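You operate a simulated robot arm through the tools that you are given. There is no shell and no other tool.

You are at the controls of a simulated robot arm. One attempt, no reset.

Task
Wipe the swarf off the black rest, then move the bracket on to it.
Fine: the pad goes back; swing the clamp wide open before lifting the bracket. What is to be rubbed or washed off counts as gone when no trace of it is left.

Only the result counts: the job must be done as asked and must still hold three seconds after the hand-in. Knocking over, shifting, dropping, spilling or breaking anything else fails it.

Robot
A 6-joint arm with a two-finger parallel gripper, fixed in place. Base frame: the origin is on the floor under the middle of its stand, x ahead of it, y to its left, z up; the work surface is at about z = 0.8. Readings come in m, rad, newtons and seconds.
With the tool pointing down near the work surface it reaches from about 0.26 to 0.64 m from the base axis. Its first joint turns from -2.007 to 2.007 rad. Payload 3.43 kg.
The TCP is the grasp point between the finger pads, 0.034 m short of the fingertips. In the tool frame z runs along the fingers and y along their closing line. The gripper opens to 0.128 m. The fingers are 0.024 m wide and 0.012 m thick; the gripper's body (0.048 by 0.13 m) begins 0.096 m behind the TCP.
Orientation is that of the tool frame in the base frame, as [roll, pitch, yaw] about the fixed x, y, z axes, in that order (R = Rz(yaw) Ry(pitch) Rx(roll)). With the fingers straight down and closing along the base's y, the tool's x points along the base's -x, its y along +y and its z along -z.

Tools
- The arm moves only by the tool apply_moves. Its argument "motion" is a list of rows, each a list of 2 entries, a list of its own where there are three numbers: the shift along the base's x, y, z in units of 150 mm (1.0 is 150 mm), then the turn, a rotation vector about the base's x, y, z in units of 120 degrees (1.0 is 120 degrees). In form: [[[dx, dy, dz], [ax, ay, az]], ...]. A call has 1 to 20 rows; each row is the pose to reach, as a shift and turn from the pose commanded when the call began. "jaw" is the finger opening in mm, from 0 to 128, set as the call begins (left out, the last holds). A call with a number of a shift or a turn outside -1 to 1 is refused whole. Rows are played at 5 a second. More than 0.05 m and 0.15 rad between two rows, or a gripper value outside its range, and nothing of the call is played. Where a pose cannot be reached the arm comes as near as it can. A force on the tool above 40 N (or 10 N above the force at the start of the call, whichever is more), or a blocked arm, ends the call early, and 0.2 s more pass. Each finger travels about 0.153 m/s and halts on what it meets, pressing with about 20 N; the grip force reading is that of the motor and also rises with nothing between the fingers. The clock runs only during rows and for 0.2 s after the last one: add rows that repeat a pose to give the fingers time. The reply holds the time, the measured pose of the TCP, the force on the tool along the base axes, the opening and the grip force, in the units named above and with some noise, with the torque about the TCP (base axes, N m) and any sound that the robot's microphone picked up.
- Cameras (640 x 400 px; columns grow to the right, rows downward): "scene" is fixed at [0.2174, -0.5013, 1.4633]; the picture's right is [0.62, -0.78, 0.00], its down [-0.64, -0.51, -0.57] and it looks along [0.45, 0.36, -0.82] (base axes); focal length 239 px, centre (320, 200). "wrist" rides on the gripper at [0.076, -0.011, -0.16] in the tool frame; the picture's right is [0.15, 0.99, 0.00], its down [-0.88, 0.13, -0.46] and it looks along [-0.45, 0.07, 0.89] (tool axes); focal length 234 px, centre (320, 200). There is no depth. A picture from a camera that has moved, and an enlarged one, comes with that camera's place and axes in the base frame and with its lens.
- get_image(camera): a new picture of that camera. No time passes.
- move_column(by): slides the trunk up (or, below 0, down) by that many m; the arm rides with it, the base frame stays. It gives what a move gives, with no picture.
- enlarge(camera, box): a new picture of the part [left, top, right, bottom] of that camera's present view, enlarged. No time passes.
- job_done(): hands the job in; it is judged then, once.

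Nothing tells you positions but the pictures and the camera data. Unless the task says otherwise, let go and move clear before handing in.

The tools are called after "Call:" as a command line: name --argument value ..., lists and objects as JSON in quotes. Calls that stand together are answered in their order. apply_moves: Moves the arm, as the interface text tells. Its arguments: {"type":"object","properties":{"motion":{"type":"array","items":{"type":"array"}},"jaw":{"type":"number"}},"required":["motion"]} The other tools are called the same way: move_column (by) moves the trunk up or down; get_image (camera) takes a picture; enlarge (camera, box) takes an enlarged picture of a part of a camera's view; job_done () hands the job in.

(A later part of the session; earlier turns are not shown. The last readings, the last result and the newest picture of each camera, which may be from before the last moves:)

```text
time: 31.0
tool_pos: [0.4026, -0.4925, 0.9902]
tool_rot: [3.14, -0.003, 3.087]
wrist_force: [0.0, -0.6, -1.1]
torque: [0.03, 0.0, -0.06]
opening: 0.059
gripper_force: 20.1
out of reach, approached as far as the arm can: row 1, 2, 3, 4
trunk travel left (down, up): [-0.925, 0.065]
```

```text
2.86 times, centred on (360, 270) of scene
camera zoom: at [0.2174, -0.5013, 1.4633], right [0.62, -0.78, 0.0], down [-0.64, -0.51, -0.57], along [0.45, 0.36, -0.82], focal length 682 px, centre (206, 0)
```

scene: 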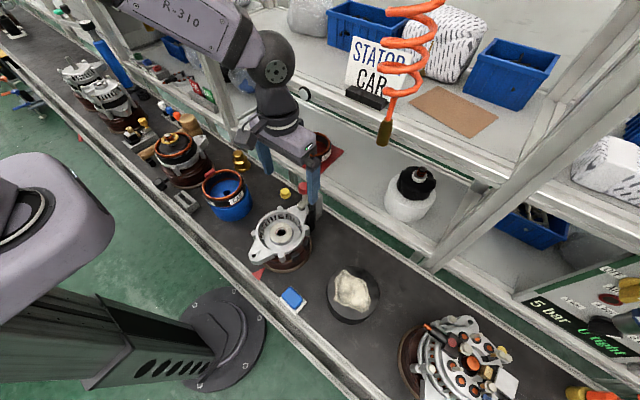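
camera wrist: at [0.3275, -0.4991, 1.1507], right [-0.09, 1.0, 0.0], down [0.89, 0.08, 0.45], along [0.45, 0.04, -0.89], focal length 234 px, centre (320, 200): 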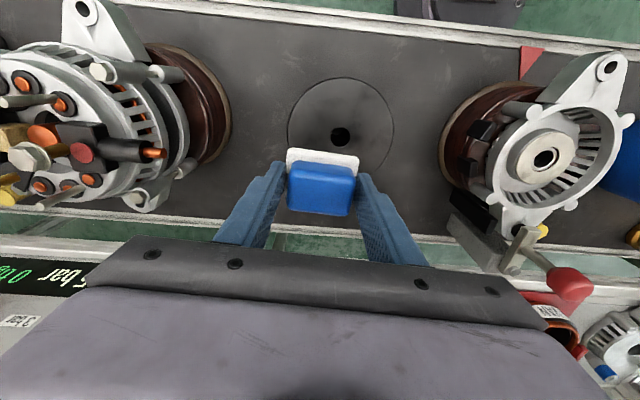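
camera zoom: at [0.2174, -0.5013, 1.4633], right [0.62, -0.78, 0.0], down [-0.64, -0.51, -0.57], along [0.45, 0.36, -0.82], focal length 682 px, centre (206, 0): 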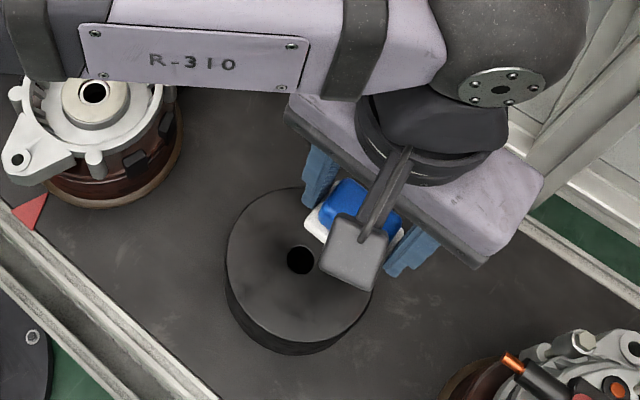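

The hand is stuck at the arm's full stretch (radius 0.636) and inward commands aren't followed, so the elbow is probably straight. I look at the whole arm before choosing how to free it.

Call:
get_image --camera "scene"

```text
taken
```

scene: 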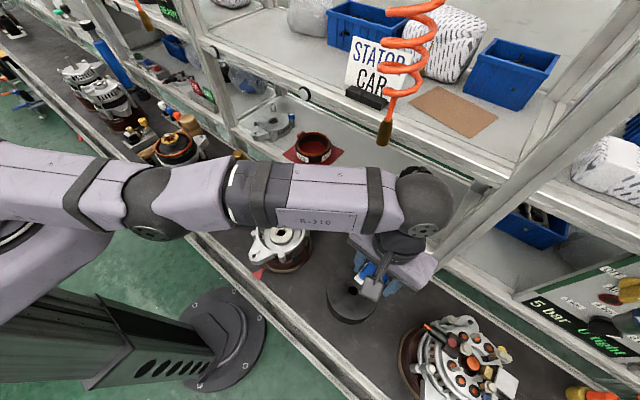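

The arm is indeed dead straight. I'll command a small downward move at the same bearing, which should fold the elbow the right way, keeping the pad well above the rest.

Call:
apply_moves --motion '[[[0.15, -0.19, -0.03], [0, 0, 0]], [[0.3, -0.37, -0.06], [0, 0, 0]], [[0.3, -0.37, -0.12], [0, 0, 0]], [[0.3, -0.37, -0.18], [0, 0, 0]]]' --jaw 20

```text
time: 32.0
tool_pos: [0.4094, -0.4911, 0.9652]
tool_rot: [3.141, 0.001, 3.086]
wrist_force: [0.5, -0.3, -0.7]
torque: [0.01, 0.02, -0.06]
opening: 0.0592
gripper_force: 20.1
out of reach, approached as far as the arm can: row 1, 2, 3, 4
trunk travel left (down, up): [-0.925, 0.065]
```

Still straight. I command a combined inward-and-down move, which should bend the elbow; the lowest target keeps the pad 2 cm above the rest.

Call:
apply_moves --motion '[[[-0.03, 0.035, -0.06], [0, 0, 0]], [[-0.06, 0.07, -0.12], [0, 0, 0]], [[-0.1, 0.12, -0.16], [0, 0, 0]], [[-0.15, 0.18, -0.2], [0, 0, 0]], [[-0.15, 0.18, -0.2], [0, 0, 0]]]' --jaw 20

```text
time: 33.2
tool_pos: [0.4021, -0.4907, 0.9373]
tool_rot: [3.14, -0.003, 3.087]
wrist_force: [1.1, -0.7, -1.2]
torque: [0.02, 0.0, 0.0]
opening: 0.0592
gripper_force: 20.5
out of reach, approached as far as the arm can: row 1, 2, 3, 4, 5
trunk travel left (down, up): [-0.925, 0.065]
```

The elbow seems locked on the wrong side of straight. I raise the trunk 6 cm to gain height, so that I can then push outwards first and fold the elbow with a marked downward-and-inward step.

Call:
move_column --by 0.06

Call:
get_image --camera "scene"

```text
time: 34.2
tool_pos: [0.4034, -0.4902, 0.9986]
tool_rot: [3.14, -0.002, 3.086]
wrist_force: [0.3, 0.2, -0.6]
torque: [0.02, -0.02, 0.0]
opening: 0.0591
gripper_force: 19.8
trunk travel left (down, up): [-0.985, 0.005]
```

```text
taken
```

scene: 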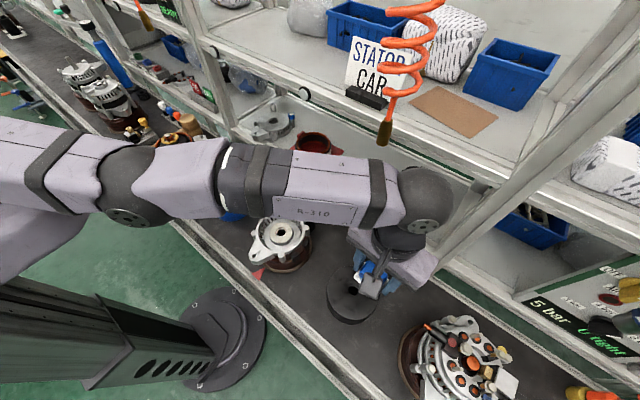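

The trunk is up and the pad is at a safe height of about z 0.96. Now the outward-then-down-and-inward sequence.

Call:
apply_moves --motion '[[[0.148, -0.181, 0], [0, 0, 0]], [[0.295, -0.361, 0], [0, 0, 0]], [[0.295, -0.361, -0.05], [0, 0, 0]], [[0.127, -0.155, -0.2], [0, 0, 0]], [[-0.042, 0.052, -0.38], [0, 0, 0]], [[-0.042, 0.052, -0.38], [0, 0, 0]]]' --jaw 20

```text
time: 35.6
tool_pos: [0.3995, -0.4838, 0.9415]
tool_rot: [3.138, -0.003, 3.086]
wrist_force: [-0.2, 0.2, -0.3]
torque: [0.0, 0.03, 0.01]
opening: 0.0592
gripper_force: 20.1
out of reach, approached as far as the arm can: row 1, 2, 3, 4, 5
trunk travel left (down, up): [-0.985, 0.005]
```

Row 6 was reached this time, so the elbow is folding again. I continue inwards in small steps.

Call:
apply_moves --motion '[[[-0.042, 0.052, 0], [0, 0, 0]], [[-0.084, 0.104, 0], [0, 0, 0]], [[-0.15, 0.18, 0], [0, 0, 0]], [[-0.22, 0.27, 0.03], [0, 0, 0]], [[-0.3, 0.36, 0.06], [0, 0, 0]]]' --jaw 20

Call:
get_image --camera "scene"

Call:
get_image --camera "wrist"

```text
time: 36.8
tool_pos: [0.3962, -0.4827, 0.9374]
tool_rot: [3.138, -0.002, 3.086]
wrist_force: [-0.5, -0.2, -0.2]
torque: [0.02, -0.02, 0.03]
opening: 0.059
gripper_force: 19.8
out of reach, approached as far as the arm can: row 1, 2, 3, 4, 5
trunk travel left (down, up): [-0.985, 0.005]
```

```text
taken
```

scene: 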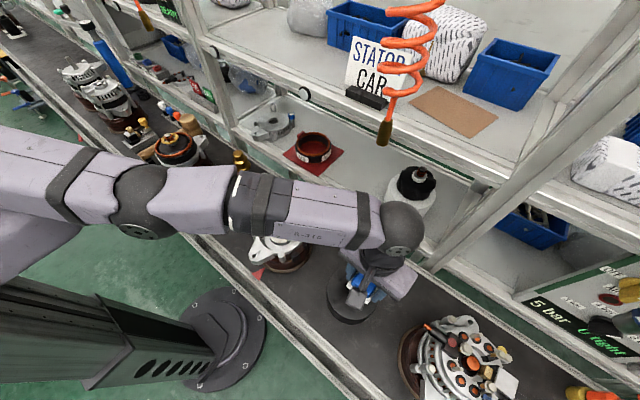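

```text
taken
camera wrist: at [0.32, -0.4902, 1.097], right [-0.09, 1.0, 0.0], down [0.89, 0.08, 0.45], along [0.45, 0.04, -0.89], focal length 234 px, centre (320, 200)
```

wrist: 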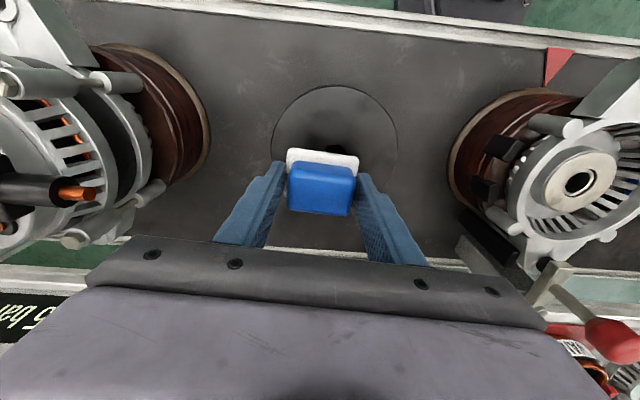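

The arm is still on its straight-elbow boundary. Tilting the fingertips inward makes the solver use the elbow in the proper direction, so I raise the hand slightly while tilting about 10° and moving inwards.

Call:
apply_moves --motion '[[[-0.084, 0.103, 0.1], [0.0222, 0.0181, 0]], [[-0.169, 0.206, 0.2], [0.0444, 0.0363, 0]], [[-0.253, 0.31, 0.3], [0.0628, 0.0514, 0]], [[-0.317, 0.387, 0.33], [0.0628, 0.0514, 0]], [[-0.317, 0.387, 0.33], [0.0628, 0.0514, 0]]]' --jaw 20

```text
time: 38.0
tool_pos: [0.3707, -0.457, 0.9803]
tool_rot: [3.011, -0.118, 3.095]
wrist_force: [-0.3, -0.4, 0.0]
torque: [-0.01, -0.03, 0.0]
opening: 0.0592
gripper_force: 19.8
out of reach, approached as far as the arm can: row 1, 2, 3, 4, 5
trunk travel left (down, up): [-0.985, 0.005]
```

Still straight even while tilted (wrist at about 0.633 from the axis). I'll first push gently outward to bring the elbow exactly straight, then in one row combine more tilt with a marked inward target.

Call:
apply_moves --motion '[[[0.064, -0.078, 0], [0, 0, 0]], [[0.127, -0.155, 0], [0, 0, 0]], [[0.127, -0.155, 0], [0, 0, 0]], [[0.025, -0.031, 0], [0, 0, 0]], [[-0.181, 0.222, 0], [0.0296, 0.0242, 0]], [[-0.253, 0.31, 0], [0.0296, 0.0242, 0]], [[-0.253, 0.31, 0], [0.0296, 0.0242, 0]]]' --jaw 20

Call:
get_image --camera "scene"

```text
time: 39.6
tool_pos: [0.3305, -0.415, 0.9828]
tool_rot: [2.952, -0.168, 3.102]
wrist_force: [-0.5, 0.2, 0.5]
torque: [0.0, -0.03, 0.03]
opening: 0.0589
gripper_force: 20.5
out of reach, approached as far as the arm can: row 1, 2, 3
trunk travel left (down, up): [-0.985, 0.005]
```

```text
taken
```

scene: 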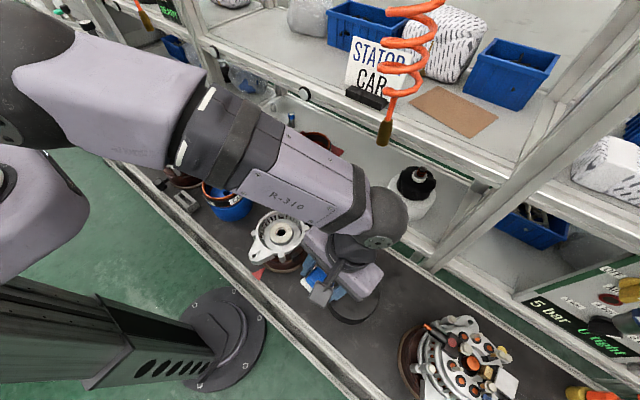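

The elbow has folded properly again (TCP at radius 0.53) and the pad is still held. I turn the hand back to vertical in small steps.

Call:
apply_moves --motion '[[[0, 0, 0.03], [-0.0231, -0.0189, 0]], [[0, 0, 0.06], [-0.0462, -0.0378, 0]], [[0, 0, 0.1], [-0.0693, -0.0567, 0]], [[0, 0, 0.13], [-0.0924, -0.0756, 0]], [[0, 0, 0.13], [-0.0924, -0.0756, 0]]]' --jaw 20

Call:
enlarge --camera "wrist" --box '[240, 120, 400, 240]'

Call:
get_image --camera "wrist"

Call:
enlarge --camera "scene" --box '[300, 240, 400, 340]'

```text
time: 40.8
tool_pos: [0.334, -0.4126, 1.002]
tool_rot: [3.138, -0.001, 3.085]
wrist_force: [0.8, 0.5, -1.2]
torque: [0.06, 0.01, -0.01]
opening: 0.0594
gripper_force: 20.3
trunk travel left (down, up): [-0.985, 0.005]
```

```text
3.33 times, centred on (320, 180) of wrist
camera zoom: at [0.2563, -0.4198, 1.1613], right [-0.09, 1.0, 0.0], down [0.89, 0.08, 0.45], along [0.45, 0.04, -0.89], focal length 781 px, centre (320, 267)
```

zoom: 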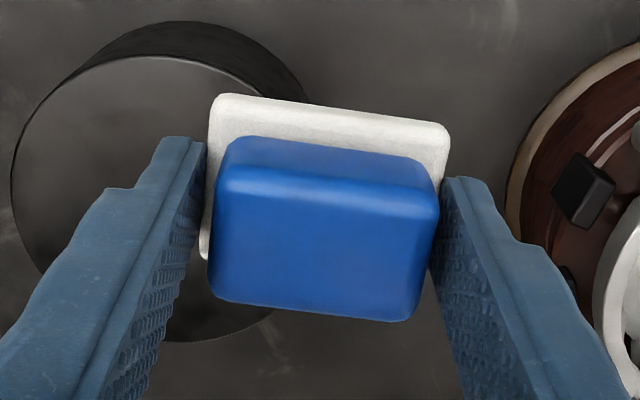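

```text
taken
camera wrist: at [0.2563, -0.4198, 1.1613], right [-0.09, 1.0, 0.0], down [0.89, 0.08, 0.45], along [0.45, 0.04, -0.89], focal length 234 px, centre (320, 200)
```

wrist: 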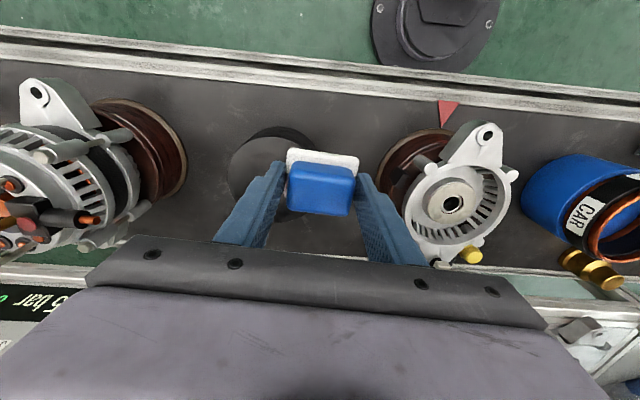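

```text
4.00 times, centred on (350, 290) of scene
camera zoom: at [0.2174, -0.5013, 1.4633], right [0.62, -0.78, 0.0], down [-0.64, -0.51, -0.57], along [0.45, 0.36, -0.82], focal length 955 px, centre (200, -160)
```

zoom: 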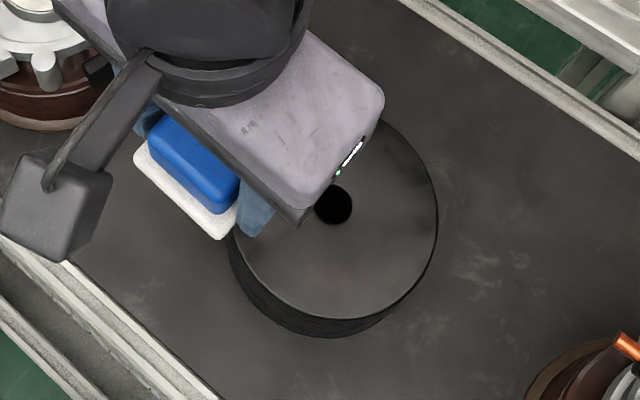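

The hand is vertical and the pad is still well gripped; the visible part of the rest is clean. I take the pad back over its original spot at (0.2885, -0.357).

Call:
apply_moves --motion '[[[-0.1, 0.12, 0], [0, 0, 0]], [[-0.2, 0.25, -0.05], [0, 0, 0]], [[-0.298, 0.371, -0.12], [0, 0, 0]], [[-0.298, 0.371, -0.28], [0, 0, 0]], [[-0.298, 0.371, -0.44], [0, 0, 0]], [[-0.298, 0.371, -0.58], [0, 0, 0]], [[-0.298, 0.371, -0.677], [0, 0, 0]]]' --jaw 20

Call:
get_image --camera "wrist"

Call:
enlarge --camera "scene" --box '[240, 220, 400, 350]'

```text
time: 42.4
tool_pos: [0.2892, -0.3563, 0.9003]
tool_rot: [3.14, -0.004, 3.086]
wrist_force: [-0.2, -0.2, -0.5]
torque: [0.01, 0.0, -0.01]
opening: 0.0592
gripper_force: 19.9
trunk travel left (down, up): [-0.985, 0.005]
```

```text
taken
camera wrist: at [0.213, -0.3632, 1.0596], right [-0.09, 1.0, 0.0], down [0.89, 0.08, 0.45], along [0.45, 0.04, -0.89], focal length 234 px, centre (320, 200)
```

wrist: 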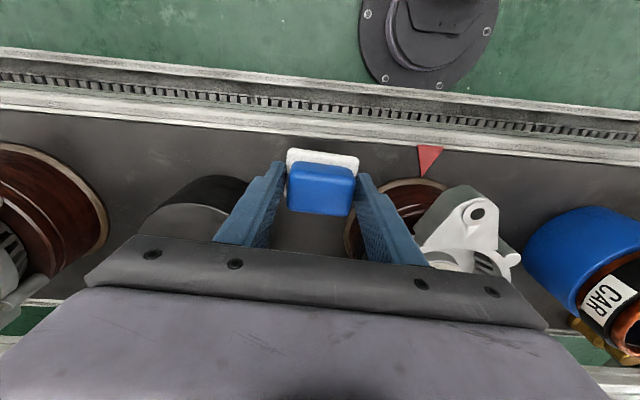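

```text
3.08 times, centred on (320, 285) of scene
camera zoom: at [0.2174, -0.5013, 1.4633], right [0.62, -0.78, 0.0], down [-0.64, -0.51, -0.57], along [0.45, 0.36, -0.82], focal length 734 px, centre (320, -62)
```

zoom: 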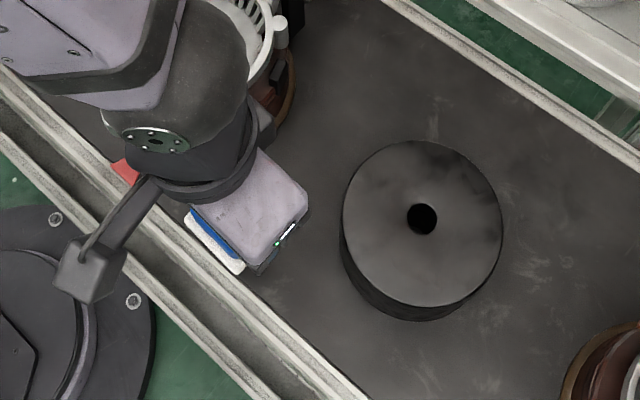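

The rest is now fully visible; I zoom in closely for any trace before giving the pad back.

Call:
enlarge --camera "scene" --box '[320, 260, 386, 330]'

```text
5.71 times, centred on (353, 295) of scene
camera zoom: at [0.2174, -0.5013, 1.4633], right [0.62, -0.78, 0.0], down [-0.64, -0.51, -0.57], along [0.45, 0.36, -0.82], focal length 1364 px, centre (131, -343)
```

zoom: 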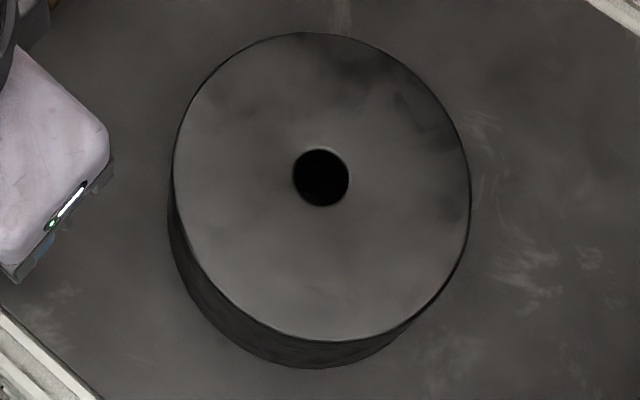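

The rest is spotless. I lower the pad to just above the belt and then feel for contact.

Call:
apply_moves --motion '[[[0, -0.004, -0.12], [0, 0, 0]], [[-0.002, -0.006, -0.24], [0, 0, 0]], [[-0.002, -0.006, -0.32], [0, 0, 0]], [[-0.002, -0.006, -0.367], [0, 0, 0]]]' --jaw 20

Call:
apply_moves --motion '[[[0, 0, -0.007], [0, 0, 0]], [[0, 0, -0.014], [0, 0, 0]], [[0, 0, -0.021], [0, 0, 0]], [[0, 0, -0.028], [0, 0, 0]]]' --jaw 20

Call:
apply_moves --motion '[[[0, 0, -0.007], [0, 0, 0]], [[0, 0, -0.014], [0, 0, 0]]]' --jaw 20

```text
time: 43.4
tool_pos: [0.2869, -0.3568, 0.8451]
tool_rot: [3.14, 0.0, 3.087]
wrist_force: [-0.4, -0.4, 0.2]
torque: [-0.01, 0.02, 0.0]
opening: 0.0592
gripper_force: 20.2
trunk travel left (down, up): [-0.985, 0.005]
```

```text
time: 44.4
tool_pos: [0.2874, -0.359, 0.8409]
tool_rot: [3.139, -0.001, 3.085]
wrist_force: [-0.1, 1.4, -1.2]
torque: [0.01, -0.02, 0.01]
opening: 0.0592
gripper_force: 19.7
trunk travel left (down, up): [-0.985, 0.005]
```

```text
time: 45.0
tool_pos: [0.2876, -0.3581, 0.8389]
tool_rot: [3.141, -0.003, 3.086]
wrist_force: [0.7, 0.7, -0.5]
torque: [0.01, 0.02, -0.03]
opening: 0.059
gripper_force: 19.8
trunk travel left (down, up): [-0.985, 0.005]
```

No contact yet at z 0.839, so the pad rode up a little in the jaw. I keep feeling down.

Call:
apply_moves --motion '[[[0, 0, -0.007], [0, 0, 0]], [[0, 0, -0.007], [0, 0, 0]]]' --jaw 20

Call:
apply_moves --motion '[[[0, 0, -0.007], [0, 0, 0]], [[0, 0, -0.007], [0, 0, 0]]]' --jaw 20

Call:
enlarge --camera "wrist" --box '[240, 120, 400, 240]'

```text
time: 45.6
tool_pos: [0.2881, -0.3589, 0.8373]
tool_rot: [3.14, -0.002, 3.086]
wrist_force: [0.0, 0.2, -0.1]
torque: [-0.03, 0.01, 0.0]
opening: 0.0589
gripper_force: 20.3
trunk travel left (down, up): [-0.985, 0.005]
```

```text
time: 46.2
tool_pos: [0.2881, -0.3574, 0.8361]
tool_rot: [3.139, -0.001, 3.086]
wrist_force: [-0.1, 0.3, -0.5]
torque: [0.04, -0.02, 0.03]
opening: 0.059
gripper_force: 20.0
trunk travel left (down, up): [-0.985, 0.005]
```

```text
3.33 times, centred on (320, 180) of wrist
camera zoom: at [0.2115, -0.3651, 0.9964], right [-0.09, 1.0, 0.0], down [0.89, 0.08, 0.45], along [0.45, 0.04, -0.89], focal length 781 px, centre (320, 267)
```

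zoom: 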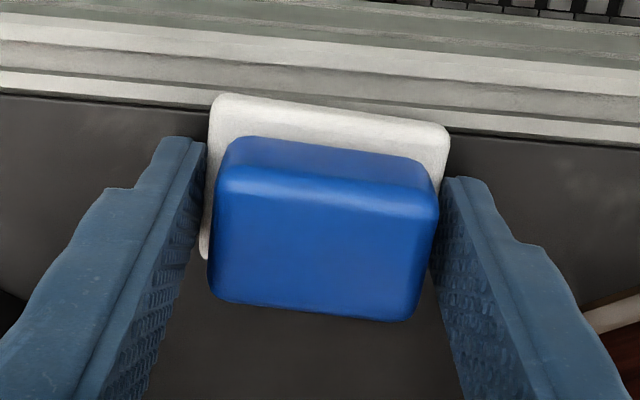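

The fingertips are now about 2 mm above the belt and the pad can't be more than that off it. One more millimetre, then I release.

Call:
apply_moves --motion '[[[0, 0, -0.006], [0, 0, 0]], [[0, 0, -0.006], [0, 0, 0]]]' --jaw 20

Call:
apply_moves --motion '[[[0, 0, 0], [0, 0, 0]], [[0, 0, 0], [0, 0, 0]], [[0, 0, 0], [0, 0, 0]]]' --jaw 78

Call:
enlarge --camera "wrist" --box '[240, 120, 400, 240]'

```text
time: 46.8
tool_pos: [0.2879, -0.3591, 0.8351]
tool_rot: [3.14, -0.002, 3.084]
wrist_force: [0.0, 0.4, 2.2]
torque: [0.05, -0.06, -0.01]
opening: 0.059
gripper_force: 20.1
trunk travel left (down, up): [-0.985, 0.005]
```

```text
time: 47.6
tool_pos: [0.2874, -0.359, 0.8359]
tool_rot: [3.139, -0.002, 3.084]
wrist_force: [0.5, 0.4, 0.1]
torque: [0.01, 0.02, -0.02]
opening: 0.0778
gripper_force: 0.2
trunk travel left (down, up): [-0.985, 0.005]
```

```text
3.33 times, centred on (320, 180) of wrist
camera zoom: at [0.2115, -0.3654, 0.9949], right [-0.09, 1.0, 0.0], down [0.89, 0.08, 0.45], along [0.45, 0.04, -0.89], focal length 781 px, centre (320, 267)
```

zoom: 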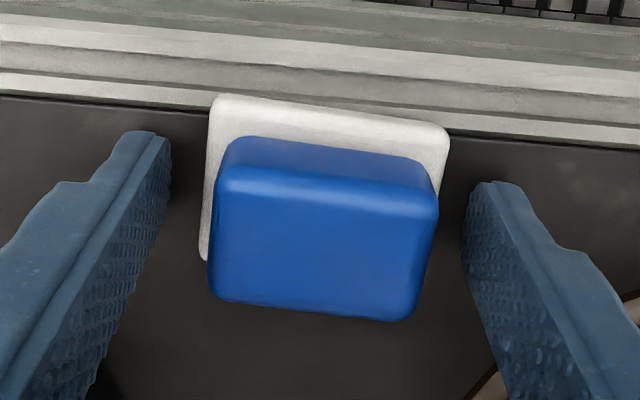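

The pad touched down (2 N) and is released cleanly. I rise straight up and compare its place with the original picture.

Call:
apply_moves --motion '[[[0, 0, 0.1], [0, 0, 0]], [[0, 0, 0.3], [0, 0, 0]], [[0, 0, 0.55], [0, 0, 0]], [[0, 0, 0.8], [0, 0, 0]], [[0.1, 0.1, 1.0], [0, 0, 0]]]' --jaw 78

Call:
apply_moves --motion '[[[0.2, 0.15, 0.2], [0, 0, 0.01]], [[0.4, 0.35, 0.4], [0, 0, 0.02]], [[0.6, 0.55, 0.55], [0, 0, 0.027]], [[0.8, 0.75, 0.65], [0, 0, 0.027]]]' --jaw 78

Call:
enlarge --camera "scene" --box '[270, 275, 320, 320]'

Call:
get_image --camera "wrist"

Call:
get_image --camera "scene"

```text
time: 48.8
tool_pos: [0.3025, -0.3448, 0.985]
tool_rot: [3.14, -0.002, 3.086]
wrist_force: [0.0, -0.7, 0.3]
torque: [-0.01, 0.0, 0.01]
opening: 0.078
gripper_force: 0.0
trunk travel left (down, up): [-0.985, 0.005]
```

```text
refused: row 2 steps farther than a row can; nothing moved
```

```text
8.89 times, centred on (295, 298) of scene
camera zoom: at [0.2174, -0.5013, 1.4633], right [0.62, -0.78, 0.0], down [-0.64, -0.51, -0.57], along [0.45, 0.36, -0.82], focal length 2122 px, centre (542, -667)
```

zoom: 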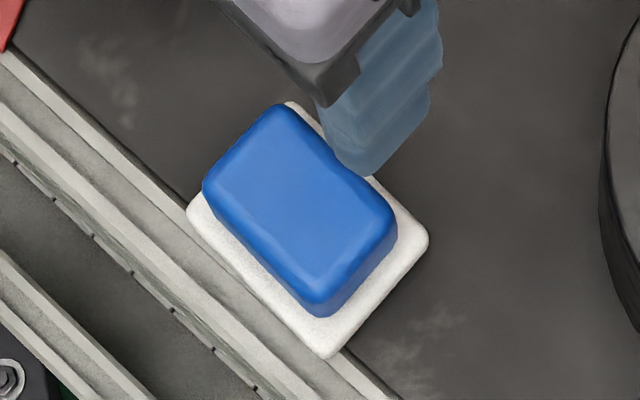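

```text
taken
camera wrist: at [0.2251, -0.3512, 1.1452], right [-0.09, 1.0, 0.0], down [0.89, 0.08, 0.45], along [0.45, 0.04, -0.89], focal length 234 px, centre (320, 200)
```

wrist: 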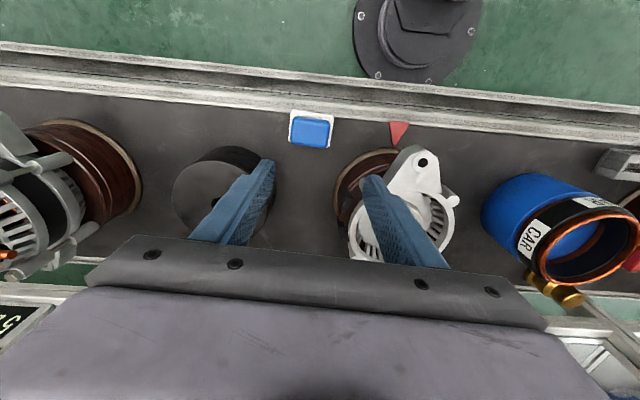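

```text
taken
```

scene: 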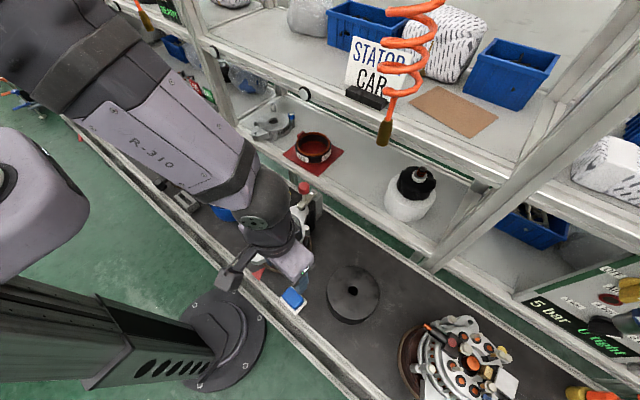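

The pad is back within about a millimetre of where it lay. Next I go up and over towards the clamp in smaller steps, squaring the hand again.

Call:
apply_moves --motion '[[[0.05, 0.04, 0.25], [0, 0, 0.01]], [[0.15, 0.12, 0.5], [0, 0, 0.02]], [[0.32, 0.24, 0.7], [0, 0, 0.027]], [[0.5, 0.37, 0.83], [0, 0, 0.027]], [[0.7, 0.5, 0.83], [0, 0, 0.027]], [[0.88, 0.63, 0.83], [0, 0, 0.027]], [[0.98, 0.69, 0.83], [0, 0, 0.027]]]' --jaw 78

Call:
get_image --camera "wrist"

```text
time: 50.4
tool_pos: [0.4476, -0.2395, 1.111]
tool_rot: [3.14, -0.002, 3.141]
wrist_force: [0.6, 0.1, -0.1]
torque: [-0.01, -0.02, 0.0]
opening: 0.078
gripper_force: 0.2
trunk travel left (down, up): [-0.985, 0.005]
```

```text
taken
camera wrist: at [0.3721, -0.2499, 1.2699], right [-0.15, 0.99, 0.0], down [0.88, 0.13, 0.45], along [0.45, 0.07, -0.89], focal length 234 px, centre (320, 200)
```

wrist: 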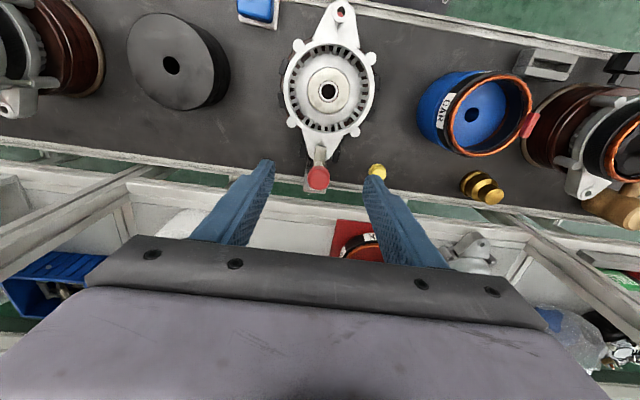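

I lower the trunk back to its original height (the hand stays above the knob) and take zooms of bracket and clamp.

Call:
move_column --by -0.06

Call:
enlarge --camera "wrist" --box '[250, 0, 400, 110]'

Call:
enlarge --camera "wrist" --box '[270, 120, 390, 240]'

Call:
enlarge --camera "scene" --box '[240, 170, 340, 280]'

```text
time: 51.4
tool_pos: [0.4462, -0.2398, 1.05]
tool_rot: [3.14, 0.001, 3.141]
wrist_force: [0.0, 0.7, 0.0]
torque: [0.01, 0.01, 0.01]
opening: 0.0778
gripper_force: 0.1
trunk travel left (down, up): [-0.925, 0.065]
```

```text
3.64 times, centred on (325, 55) of wrist
camera zoom: at [0.3713, -0.2502, 1.21], right [-0.15, 0.99, 0.0], down [0.88, 0.13, 0.45], along [0.45, 0.07, -0.89], focal length 852 px, centre (302, 727)
```

zoom: 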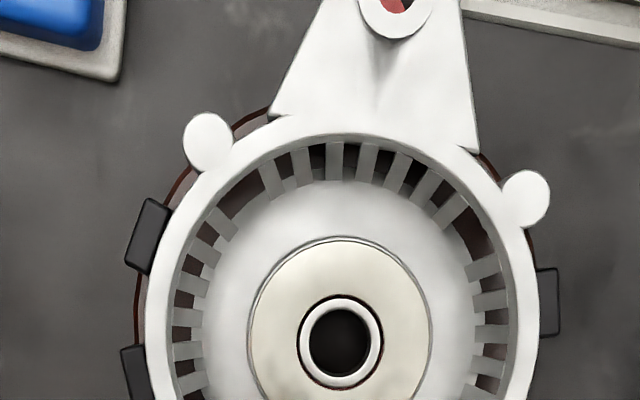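

```text
3.33 times, centred on (330, 180) of wrist
camera zoom: at [0.3713, -0.2502, 1.21], right [-0.15, 0.99, 0.0], down [0.88, 0.13, 0.45], along [0.45, 0.07, -0.89], focal length 781 px, centre (287, 267)
```

zoom: 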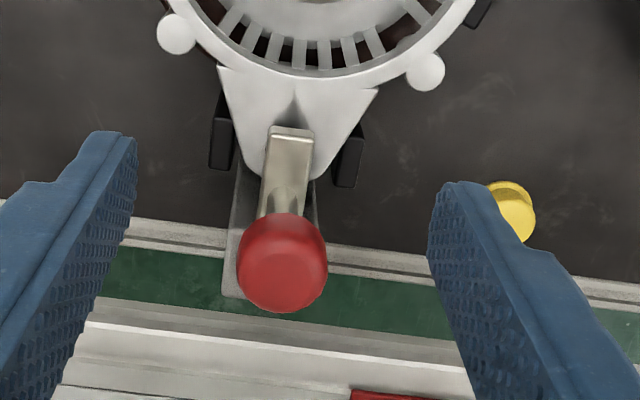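

```text
3.64 times, centred on (290, 225) of scene
camera zoom: at [0.2174, -0.5013, 1.4633], right [0.62, -0.78, 0.0], down [-0.64, -0.51, -0.57], along [0.45, 0.36, -0.82], focal length 868 px, centre (429, 109)
```

zoom: 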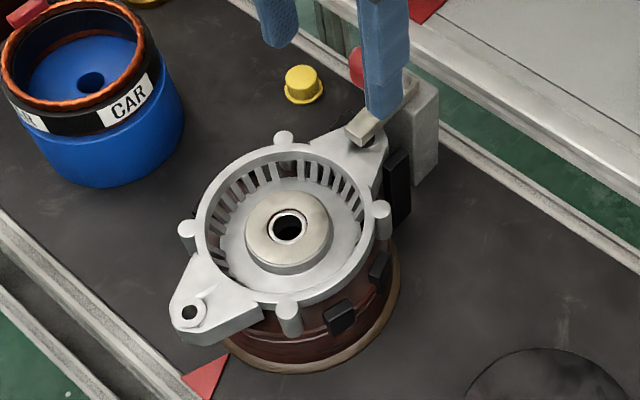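

The knob lies about 41 mm ahead and 5 mm left of the jaw centre, is roughly 30 mm wide and its top is near z≈0.99. I move over it with the jaw at 56 mm, then lower so the fingers straddle it loosely.

Call:
apply_moves --motion '[[[0.09, 0.01, 0], [0, 0, 0]], [[0.18, 0.02, 0], [0, 0, 0]], [[0.273, 0.033, 0], [0, 0, 0]], [[0.273, 0.033, -0.1], [0, 0, 0]], [[0.273, 0.033, -0.2], [0, 0, 0]]]' --jaw 56

Call:
get_image --camera "wrist"

Call:
enlarge --camera "wrist" --box '[240, 120, 400, 240]'

Call:
enlarge --camera "scene" --box '[240, 130, 370, 250]'

```text
time: 52.6
tool_pos: [0.4873, -0.2334, 1.02]
tool_rot: [3.141, -0.001, 3.141]
wrist_force: [0.8, 0.8, 0.2]
torque: [0.0, 0.01, -0.03]
opening: 0.056
gripper_force: 0.0
trunk travel left (down, up): [-0.925, 0.065]
```

```text
taken
camera wrist: at [0.4124, -0.2446, 1.1788], right [-0.15, 0.99, 0.0], down [0.88, 0.13, 0.45], along [0.45, 0.07, -0.89], focal length 234 px, centre (320, 200)
```

wrist: 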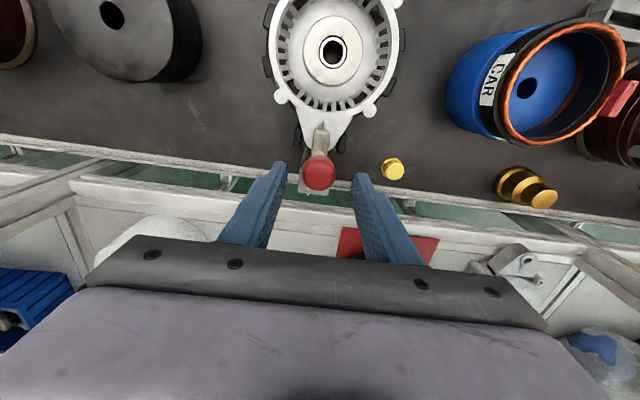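

```text
3.33 times, centred on (320, 180) of wrist
camera zoom: at [0.4124, -0.2446, 1.1788], right [-0.15, 0.99, 0.0], down [0.88, 0.13, 0.45], along [0.45, 0.07, -0.89], focal length 781 px, centre (320, 267)
```

zoom: 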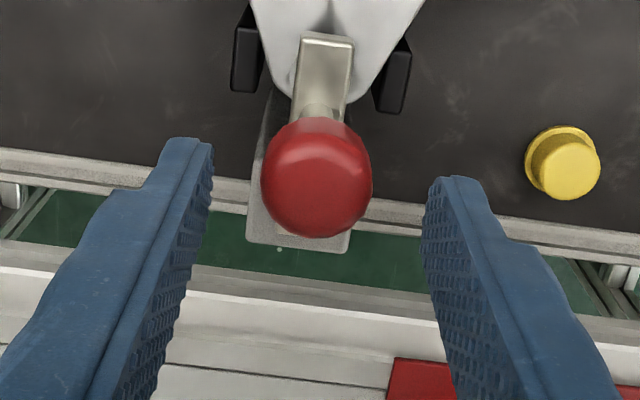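

```text
3.33 times, centred on (305, 190) of scene
camera zoom: at [0.2174, -0.5013, 1.4633], right [0.62, -0.78, 0.0], down [-0.64, -0.51, -0.57], along [0.45, 0.36, -0.82], focal length 796 px, centre (370, 233)
```

zoom: 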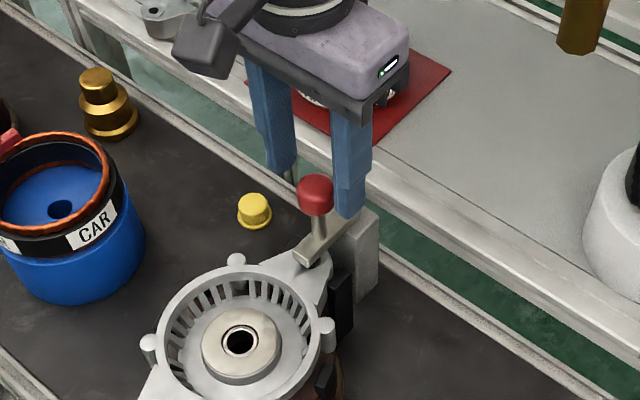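

The knob sits exactly between the fingers. I lower 35 mm and narrow the jaw to a loose fit around it.

Call:
apply_moves --motion '[[[0, 0, -0.08], [0, 0, 0]], [[0, 0, -0.16], [0, 0, 0]], [[0, 0, -0.233], [0, 0, 0]]]' --jaw 56

Call:
apply_moves --motion '[[[0, 0, 0], [0, 0, 0]], [[0, 0, 0], [0, 0, 0]]]' --jaw 36

Call:
enlarge --camera "wrist" --box '[240, 120, 400, 240]'

Call:
enlarge --camera "scene" --box '[270, 160, 350, 240]'

```text
time: 53.4
tool_pos: [0.4875, -0.2343, 0.9853]
tool_rot: [3.141, -0.003, 3.141]
wrist_force: [-0.7, -0.1, -0.2]
torque: [0.0, -0.02, 0.0]
opening: 0.056
gripper_force: 0.1
trunk travel left (down, up): [-0.925, 0.065]
```

```text
time: 54.0
tool_pos: [0.4865, -0.2329, 0.9848]
tool_rot: [3.14, -0.002, -3.142]
wrist_force: [-0.7, -0.5, 0.2]
torque: [-0.01, 0.01, -0.01]
opening: 0.0359
gripper_force: 0.0
trunk travel left (down, up): [-0.925, 0.065]
```

```text
3.33 times, centred on (320, 180) of wrist
camera zoom: at [0.4115, -0.2441, 1.1449], right [-0.15, 0.99, 0.0], down [0.88, 0.13, 0.45], along [0.45, 0.07, -0.89], focal length 781 px, centre (320, 267)
```

zoom: 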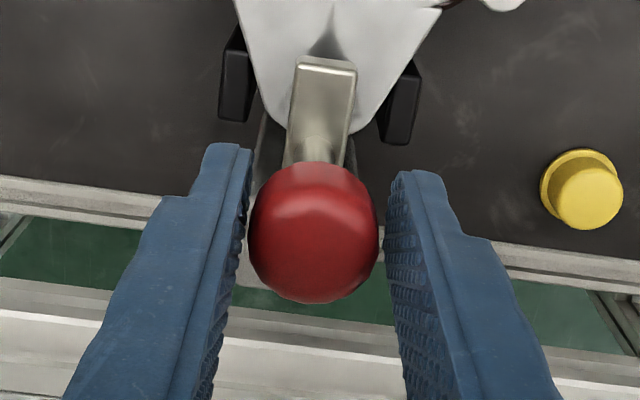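

```text
5.00 times, centred on (310, 200) of scene
camera zoom: at [0.2174, -0.5013, 1.4633], right [0.62, -0.78, 0.0], down [-0.64, -0.51, -0.57], along [0.45, 0.36, -0.82], focal length 1193 px, centre (370, 200)
```

zoom: 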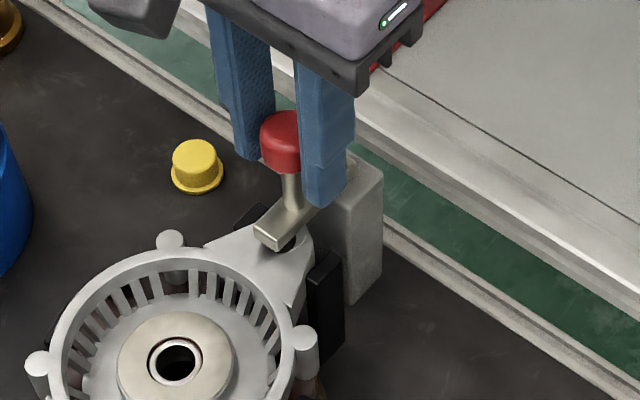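

The fingers loosely straddle the knob. I try a small swing of about 20° towards +y about the pivot near (0.521, -0.236), turning the hand along with it.

Call:
apply_moves --motion '[[[0.0017, 0.0268, 0], [0, 0, -0.0583]], [[0.0065, 0.0532, 0], [0, 0, -0.1167]], [[0.0133, 0.0753, 0], [0, 0, -0.1667]], [[0.0133, 0.0753, 0], [0, 0, -0.1667]]]' --jaw 36

Call:
enlarge --camera "wrist" --box '[240, 120, 400, 240]'

Call:
enlarge --camera "scene" --box '[270, 160, 350, 240]'

```text
time: 55.0
tool_pos: [0.4885, -0.2277, 0.9861]
tool_rot: [3.139, -0.002, 2.791]
wrist_force: [-1.7, -21.3, 1.2]
torque: [-0.28, 0.01, 0.14]
opening: 0.0476
gripper_force: 9.8
trunk travel left (down, up): [-0.925, 0.065]
```

```text
3.33 times, centred on (320, 180) of wrist
camera zoom: at [0.4137, -0.2106, 1.1451], right [0.2, 0.98, 0.0], down [0.87, -0.18, 0.46], along [0.45, -0.09, -0.89], focal length 781 px, centre (320, 267)
```

zoom: 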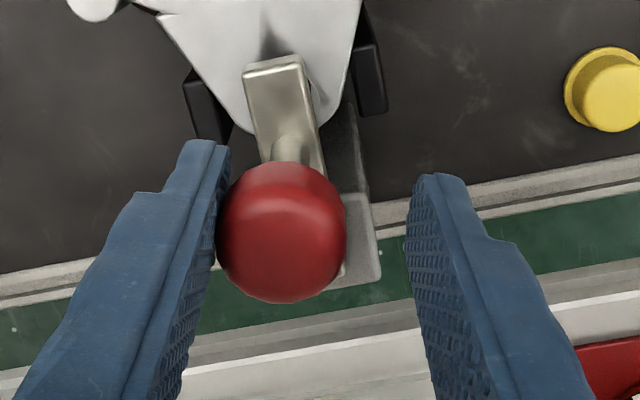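

```text
5.00 times, centred on (310, 200) of scene
camera zoom: at [0.2174, -0.5013, 1.4633], right [0.62, -0.78, 0.0], down [-0.64, -0.51, -0.57], along [0.45, 0.36, -0.82], focal length 1193 px, centre (370, 200)
```

zoom: 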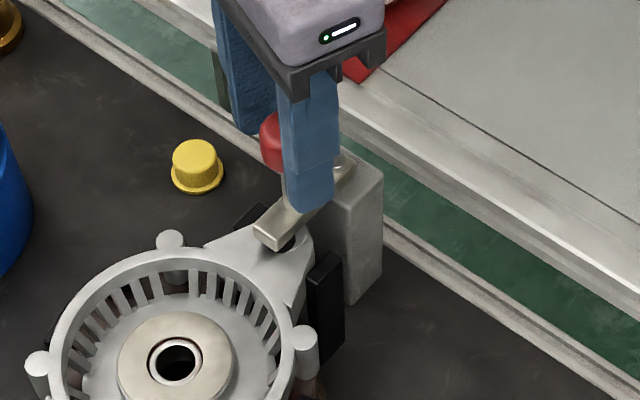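

The clamp resists towards +y (21 N and the jaw pushed open without movement), so it opens the other way or otherwise. I return to the straddle position before trying -y.

Call:
apply_moves --motion '[[[-0.0068, -0.0221, 0], [0, 0, 0.05]], [[-0.0116, -0.0485, 0], [0, 0, 0.1084]], [[-0.0133, -0.0753, 0], [0, 0, 0.1667]], [[-0.0133, -0.0753, 0], [0, 0, 0.1667]]]' --jaw 36

Call:
enlarge --camera "wrist" --box '[240, 120, 400, 240]'

```text
time: 56.0
tool_pos: [0.4879, -0.2339, 0.9855]
tool_rot: [3.139, -0.001, -3.138]
wrist_force: [-0.4, -0.3, -0.2]
torque: [0.01, 0.02, 0.04]
opening: 0.036
gripper_force: 0.0
trunk travel left (down, up): [-0.925, 0.065]
```

```text
3.33 times, centred on (320, 180) of wrist
camera zoom: at [0.4125, -0.2441, 1.1446], right [-0.15, 0.99, 0.0], down [0.88, 0.13, 0.45], along [0.45, 0.07, -0.89], focal length 781 px, centre (320, 267)
```

zoom: 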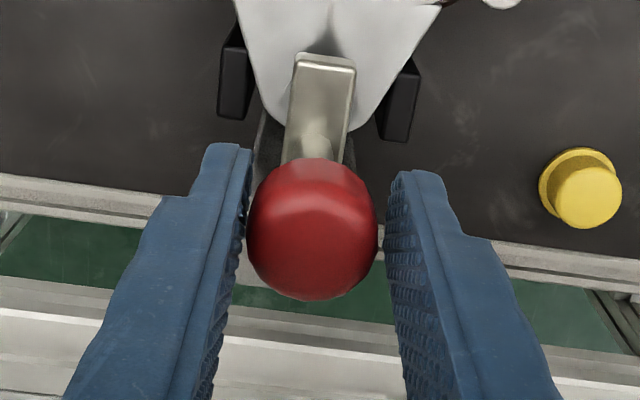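

Back to neutral with no force. Now the same 20° test swing towards -y.

Call:
apply_moves --motion '[[[0.0017, -0.0268, 0], [0, 0, 0.0583]], [[0.0065, -0.0532, 0], [0, 0, 0.1167]], [[0.0133, -0.0753, 0], [0, 0, 0.1667]], [[0.0133, -0.0753, 0], [0, 0, 0.1667]]]' --jaw 36

Call:
enlarge --camera "wrist" --box '[240, 120, 400, 240]'

Call:
enlarge --camera "scene" --box '[270, 160, 350, 240]'

```text
time: 57.0
tool_pos: [0.49, -0.2447, 0.9872]
tool_rot: [3.139, -0.001, -2.791]
wrist_force: [-0.7, 1.8, -0.7]
torque: [-0.01, 0.02, 0.0]
opening: 0.0371
gripper_force: 0.8
trunk travel left (down, up): [-0.925, 0.065]
```

```text
3.33 times, centred on (320, 180) of wrist
camera zoom: at [0.4234, -0.2804, 1.1458], right [-0.48, 0.88, 0.0], down [0.78, 0.42, 0.45], along [0.4, 0.22, -0.89], focal length 781 px, centre (320, 267)
```

zoom: 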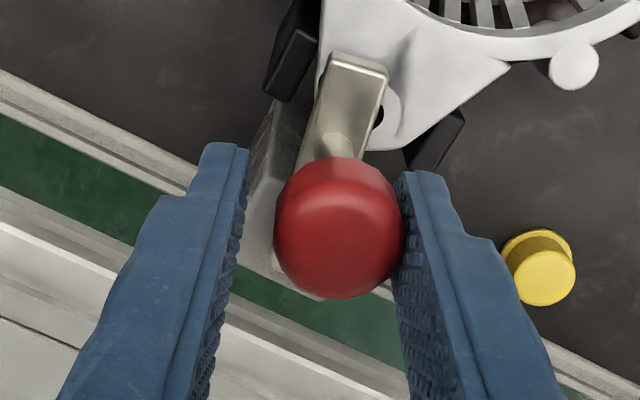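

```text
5.00 times, centred on (310, 200) of scene
camera zoom: at [0.2174, -0.5013, 1.4633], right [0.62, -0.78, 0.0], down [-0.64, -0.51, -0.57], along [0.45, 0.36, -0.82], focal length 1193 px, centre (370, 200)
```

zoom: 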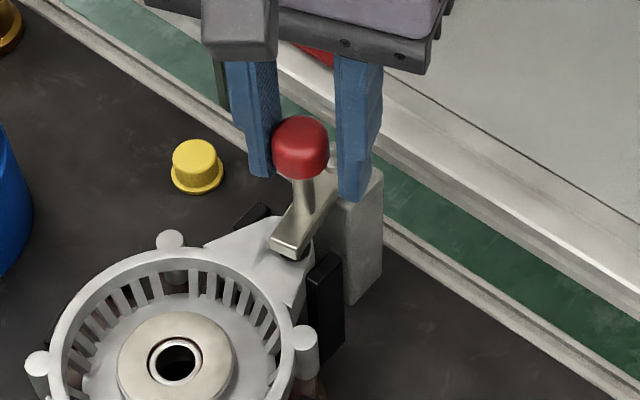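

The arm swings freely towards -y. Before opening it further I check the clearance of the hand from the shelving behind.

Call:
get_image --camera "scene"

Call:
get_image --camera "wrist"

```text
taken
```

scene: 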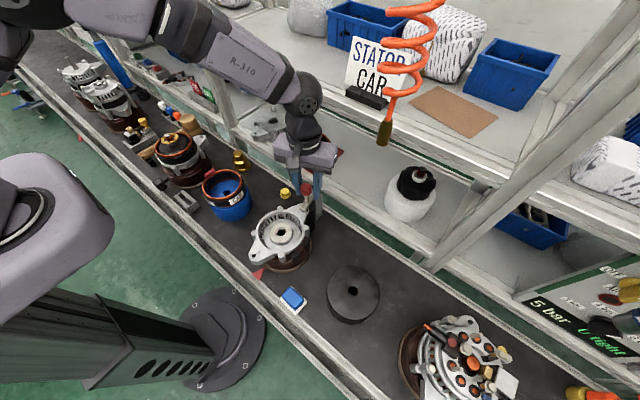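

```text
taken
camera wrist: at [0.4234, -0.2804, 1.1458], right [-0.48, 0.88, 0.0], down [0.78, 0.42, 0.45], along [0.4, 0.22, -0.89], focal length 234 px, centre (320, 200)
```

wrist: 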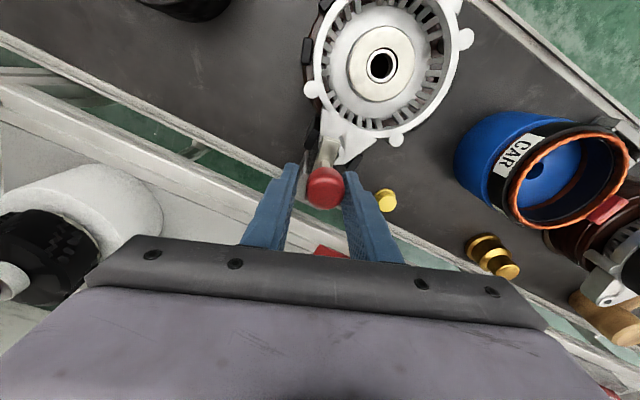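

The hinge turns easily, but the upper shelf's lip is near x≈0.575, so I won't turn the hand much further. I push the knob on to about 60° with the hand at its present angle.

Call:
apply_moves --motion '[[[0.018, -0.034, 0], [0, 0, 0]], [[0.038, -0.066, 0], [0, 0, 0]], [[0.066, -0.093, 0], [0, 0, 0]], [[0.0967, -0.1153, 0], [0, 0, 0]], [[0.0967, -0.1153, 0], [0, 0, 0]]]' --jaw 36

Call:
get_image --camera "wrist"

Call:
enlarge --camera "scene" --box '[270, 150, 350, 230]'

```text
time: 58.2
tool_pos: [0.5045, -0.2626, 0.9856]
tool_rot: [3.14, -0.002, -2.791]
wrist_force: [-1.6, 2.3, -0.4]
torque: [0.03, 0.07, -0.01]
opening: 0.0373
gripper_force: 1.6
trunk travel left (down, up): [-0.925, 0.065]
```

```text
taken
camera wrist: at [0.4368, -0.2981, 1.1449], right [-0.48, 0.88, 0.0], down [0.78, 0.42, 0.45], along [0.4, 0.22, -0.89], focal length 234 px, centre (320, 200)
```

wrist: 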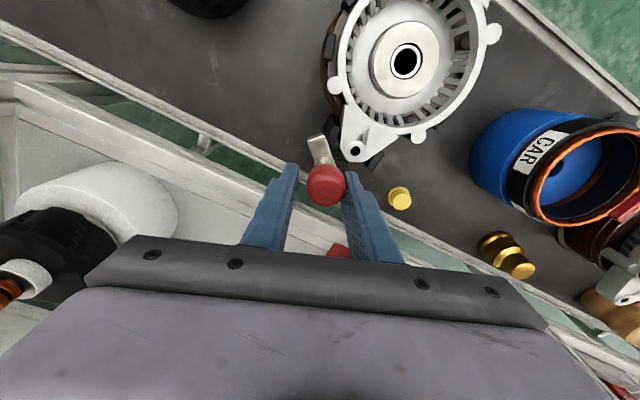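

```text
5.00 times, centred on (310, 190) of scene
camera zoom: at [0.2174, -0.5013, 1.4633], right [0.62, -0.78, 0.0], down [-0.64, -0.51, -0.57], along [0.45, 0.36, -0.82], focal length 1193 px, centre (370, 250)
```

zoom: 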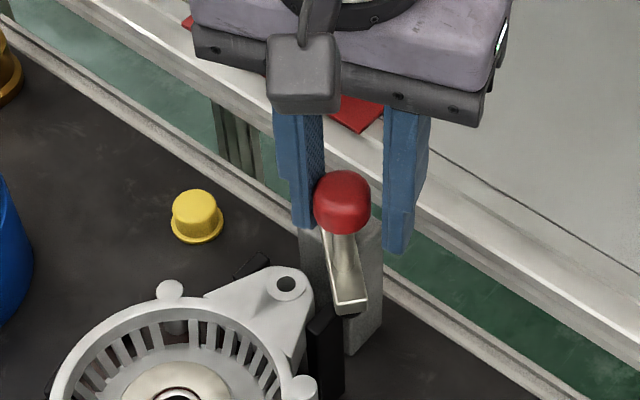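

The clamp arm is about 55° open and the ear is uncovered. To open it further I'll push the knob in +x with closed fingers from its near side: first I open, rise and reposition.

Call:
apply_moves --motion '[[[0, 0, 0], [0, 0, 0]], [[0, 0, 0.12], [0, 0, 0]], [[0, 0, 0.28], [0, 0, 0]], [[0, 0, 0.45], [0, 0, 0]]]' --jaw 60

Call:
apply_moves --motion '[[[-0.08, -0.01, 0], [0, 0, -0.055]], [[-0.16, -0.02, 0], [0, 0, -0.11]], [[-0.243, -0.027, 0], [0, 0, -0.1667]], [[-0.243, -0.027, 0], [0, 0, -0.1667]]]' --jaw 0

Call:
get_image --camera "wrist"

Call:
enlarge --camera "scene" --box '[250, 130, 370, 240]'

```text
time: 59.2
tool_pos: [0.5015, -0.2609, 1.0554]
tool_rot: [3.14, -0.002, -2.794]
wrist_force: [-0.6, 1.1, 0.2]
torque: [-0.01, -0.02, 0.02]
opening: 0.0599
gripper_force: 0.1
trunk travel left (down, up): [-0.925, 0.065]
```

```text
time: 60.2
tool_pos: [0.4674, -0.2661, 1.0518]
tool_rot: [3.14, -0.001, 3.139]
wrist_force: [0.3, -0.2, 0.4]
torque: [0.01, -0.01, 0.03]
opening: 0.0
gripper_force: 19.7
trunk travel left (down, up): [-0.925, 0.065]
```

```text
taken
camera wrist: at [0.3916, -0.2774, 1.2117], right [-0.15, 0.99, 0.0], down [0.88, 0.13, 0.45], along [0.45, 0.07, -0.89], focal length 234 px, centre (320, 200)
```

wrist: 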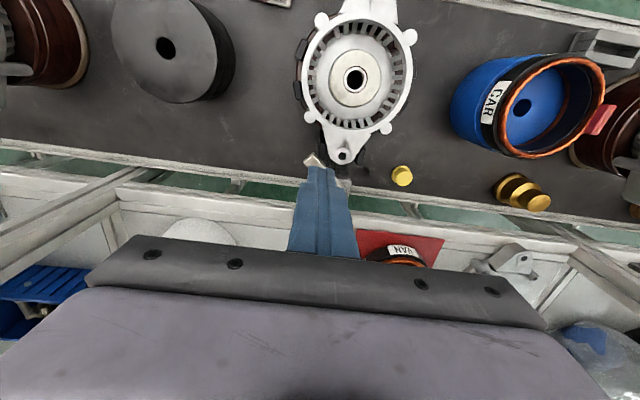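

```text
3.64 times, centred on (310, 185) of scene
camera zoom: at [0.2174, -0.5013, 1.4633], right [0.62, -0.78, 0.0], down [-0.64, -0.51, -0.57], along [0.45, 0.36, -0.82], focal length 868 px, centre (356, 254)
```

zoom: 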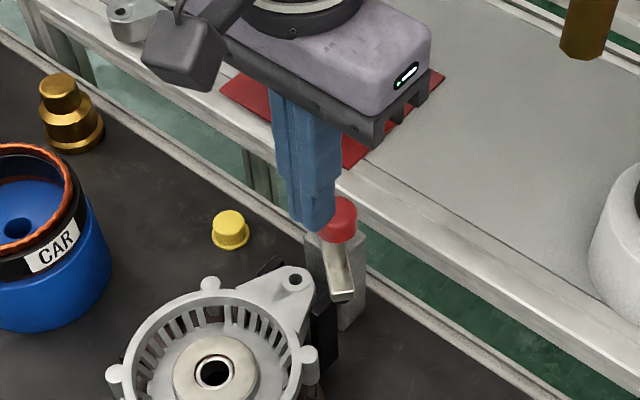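

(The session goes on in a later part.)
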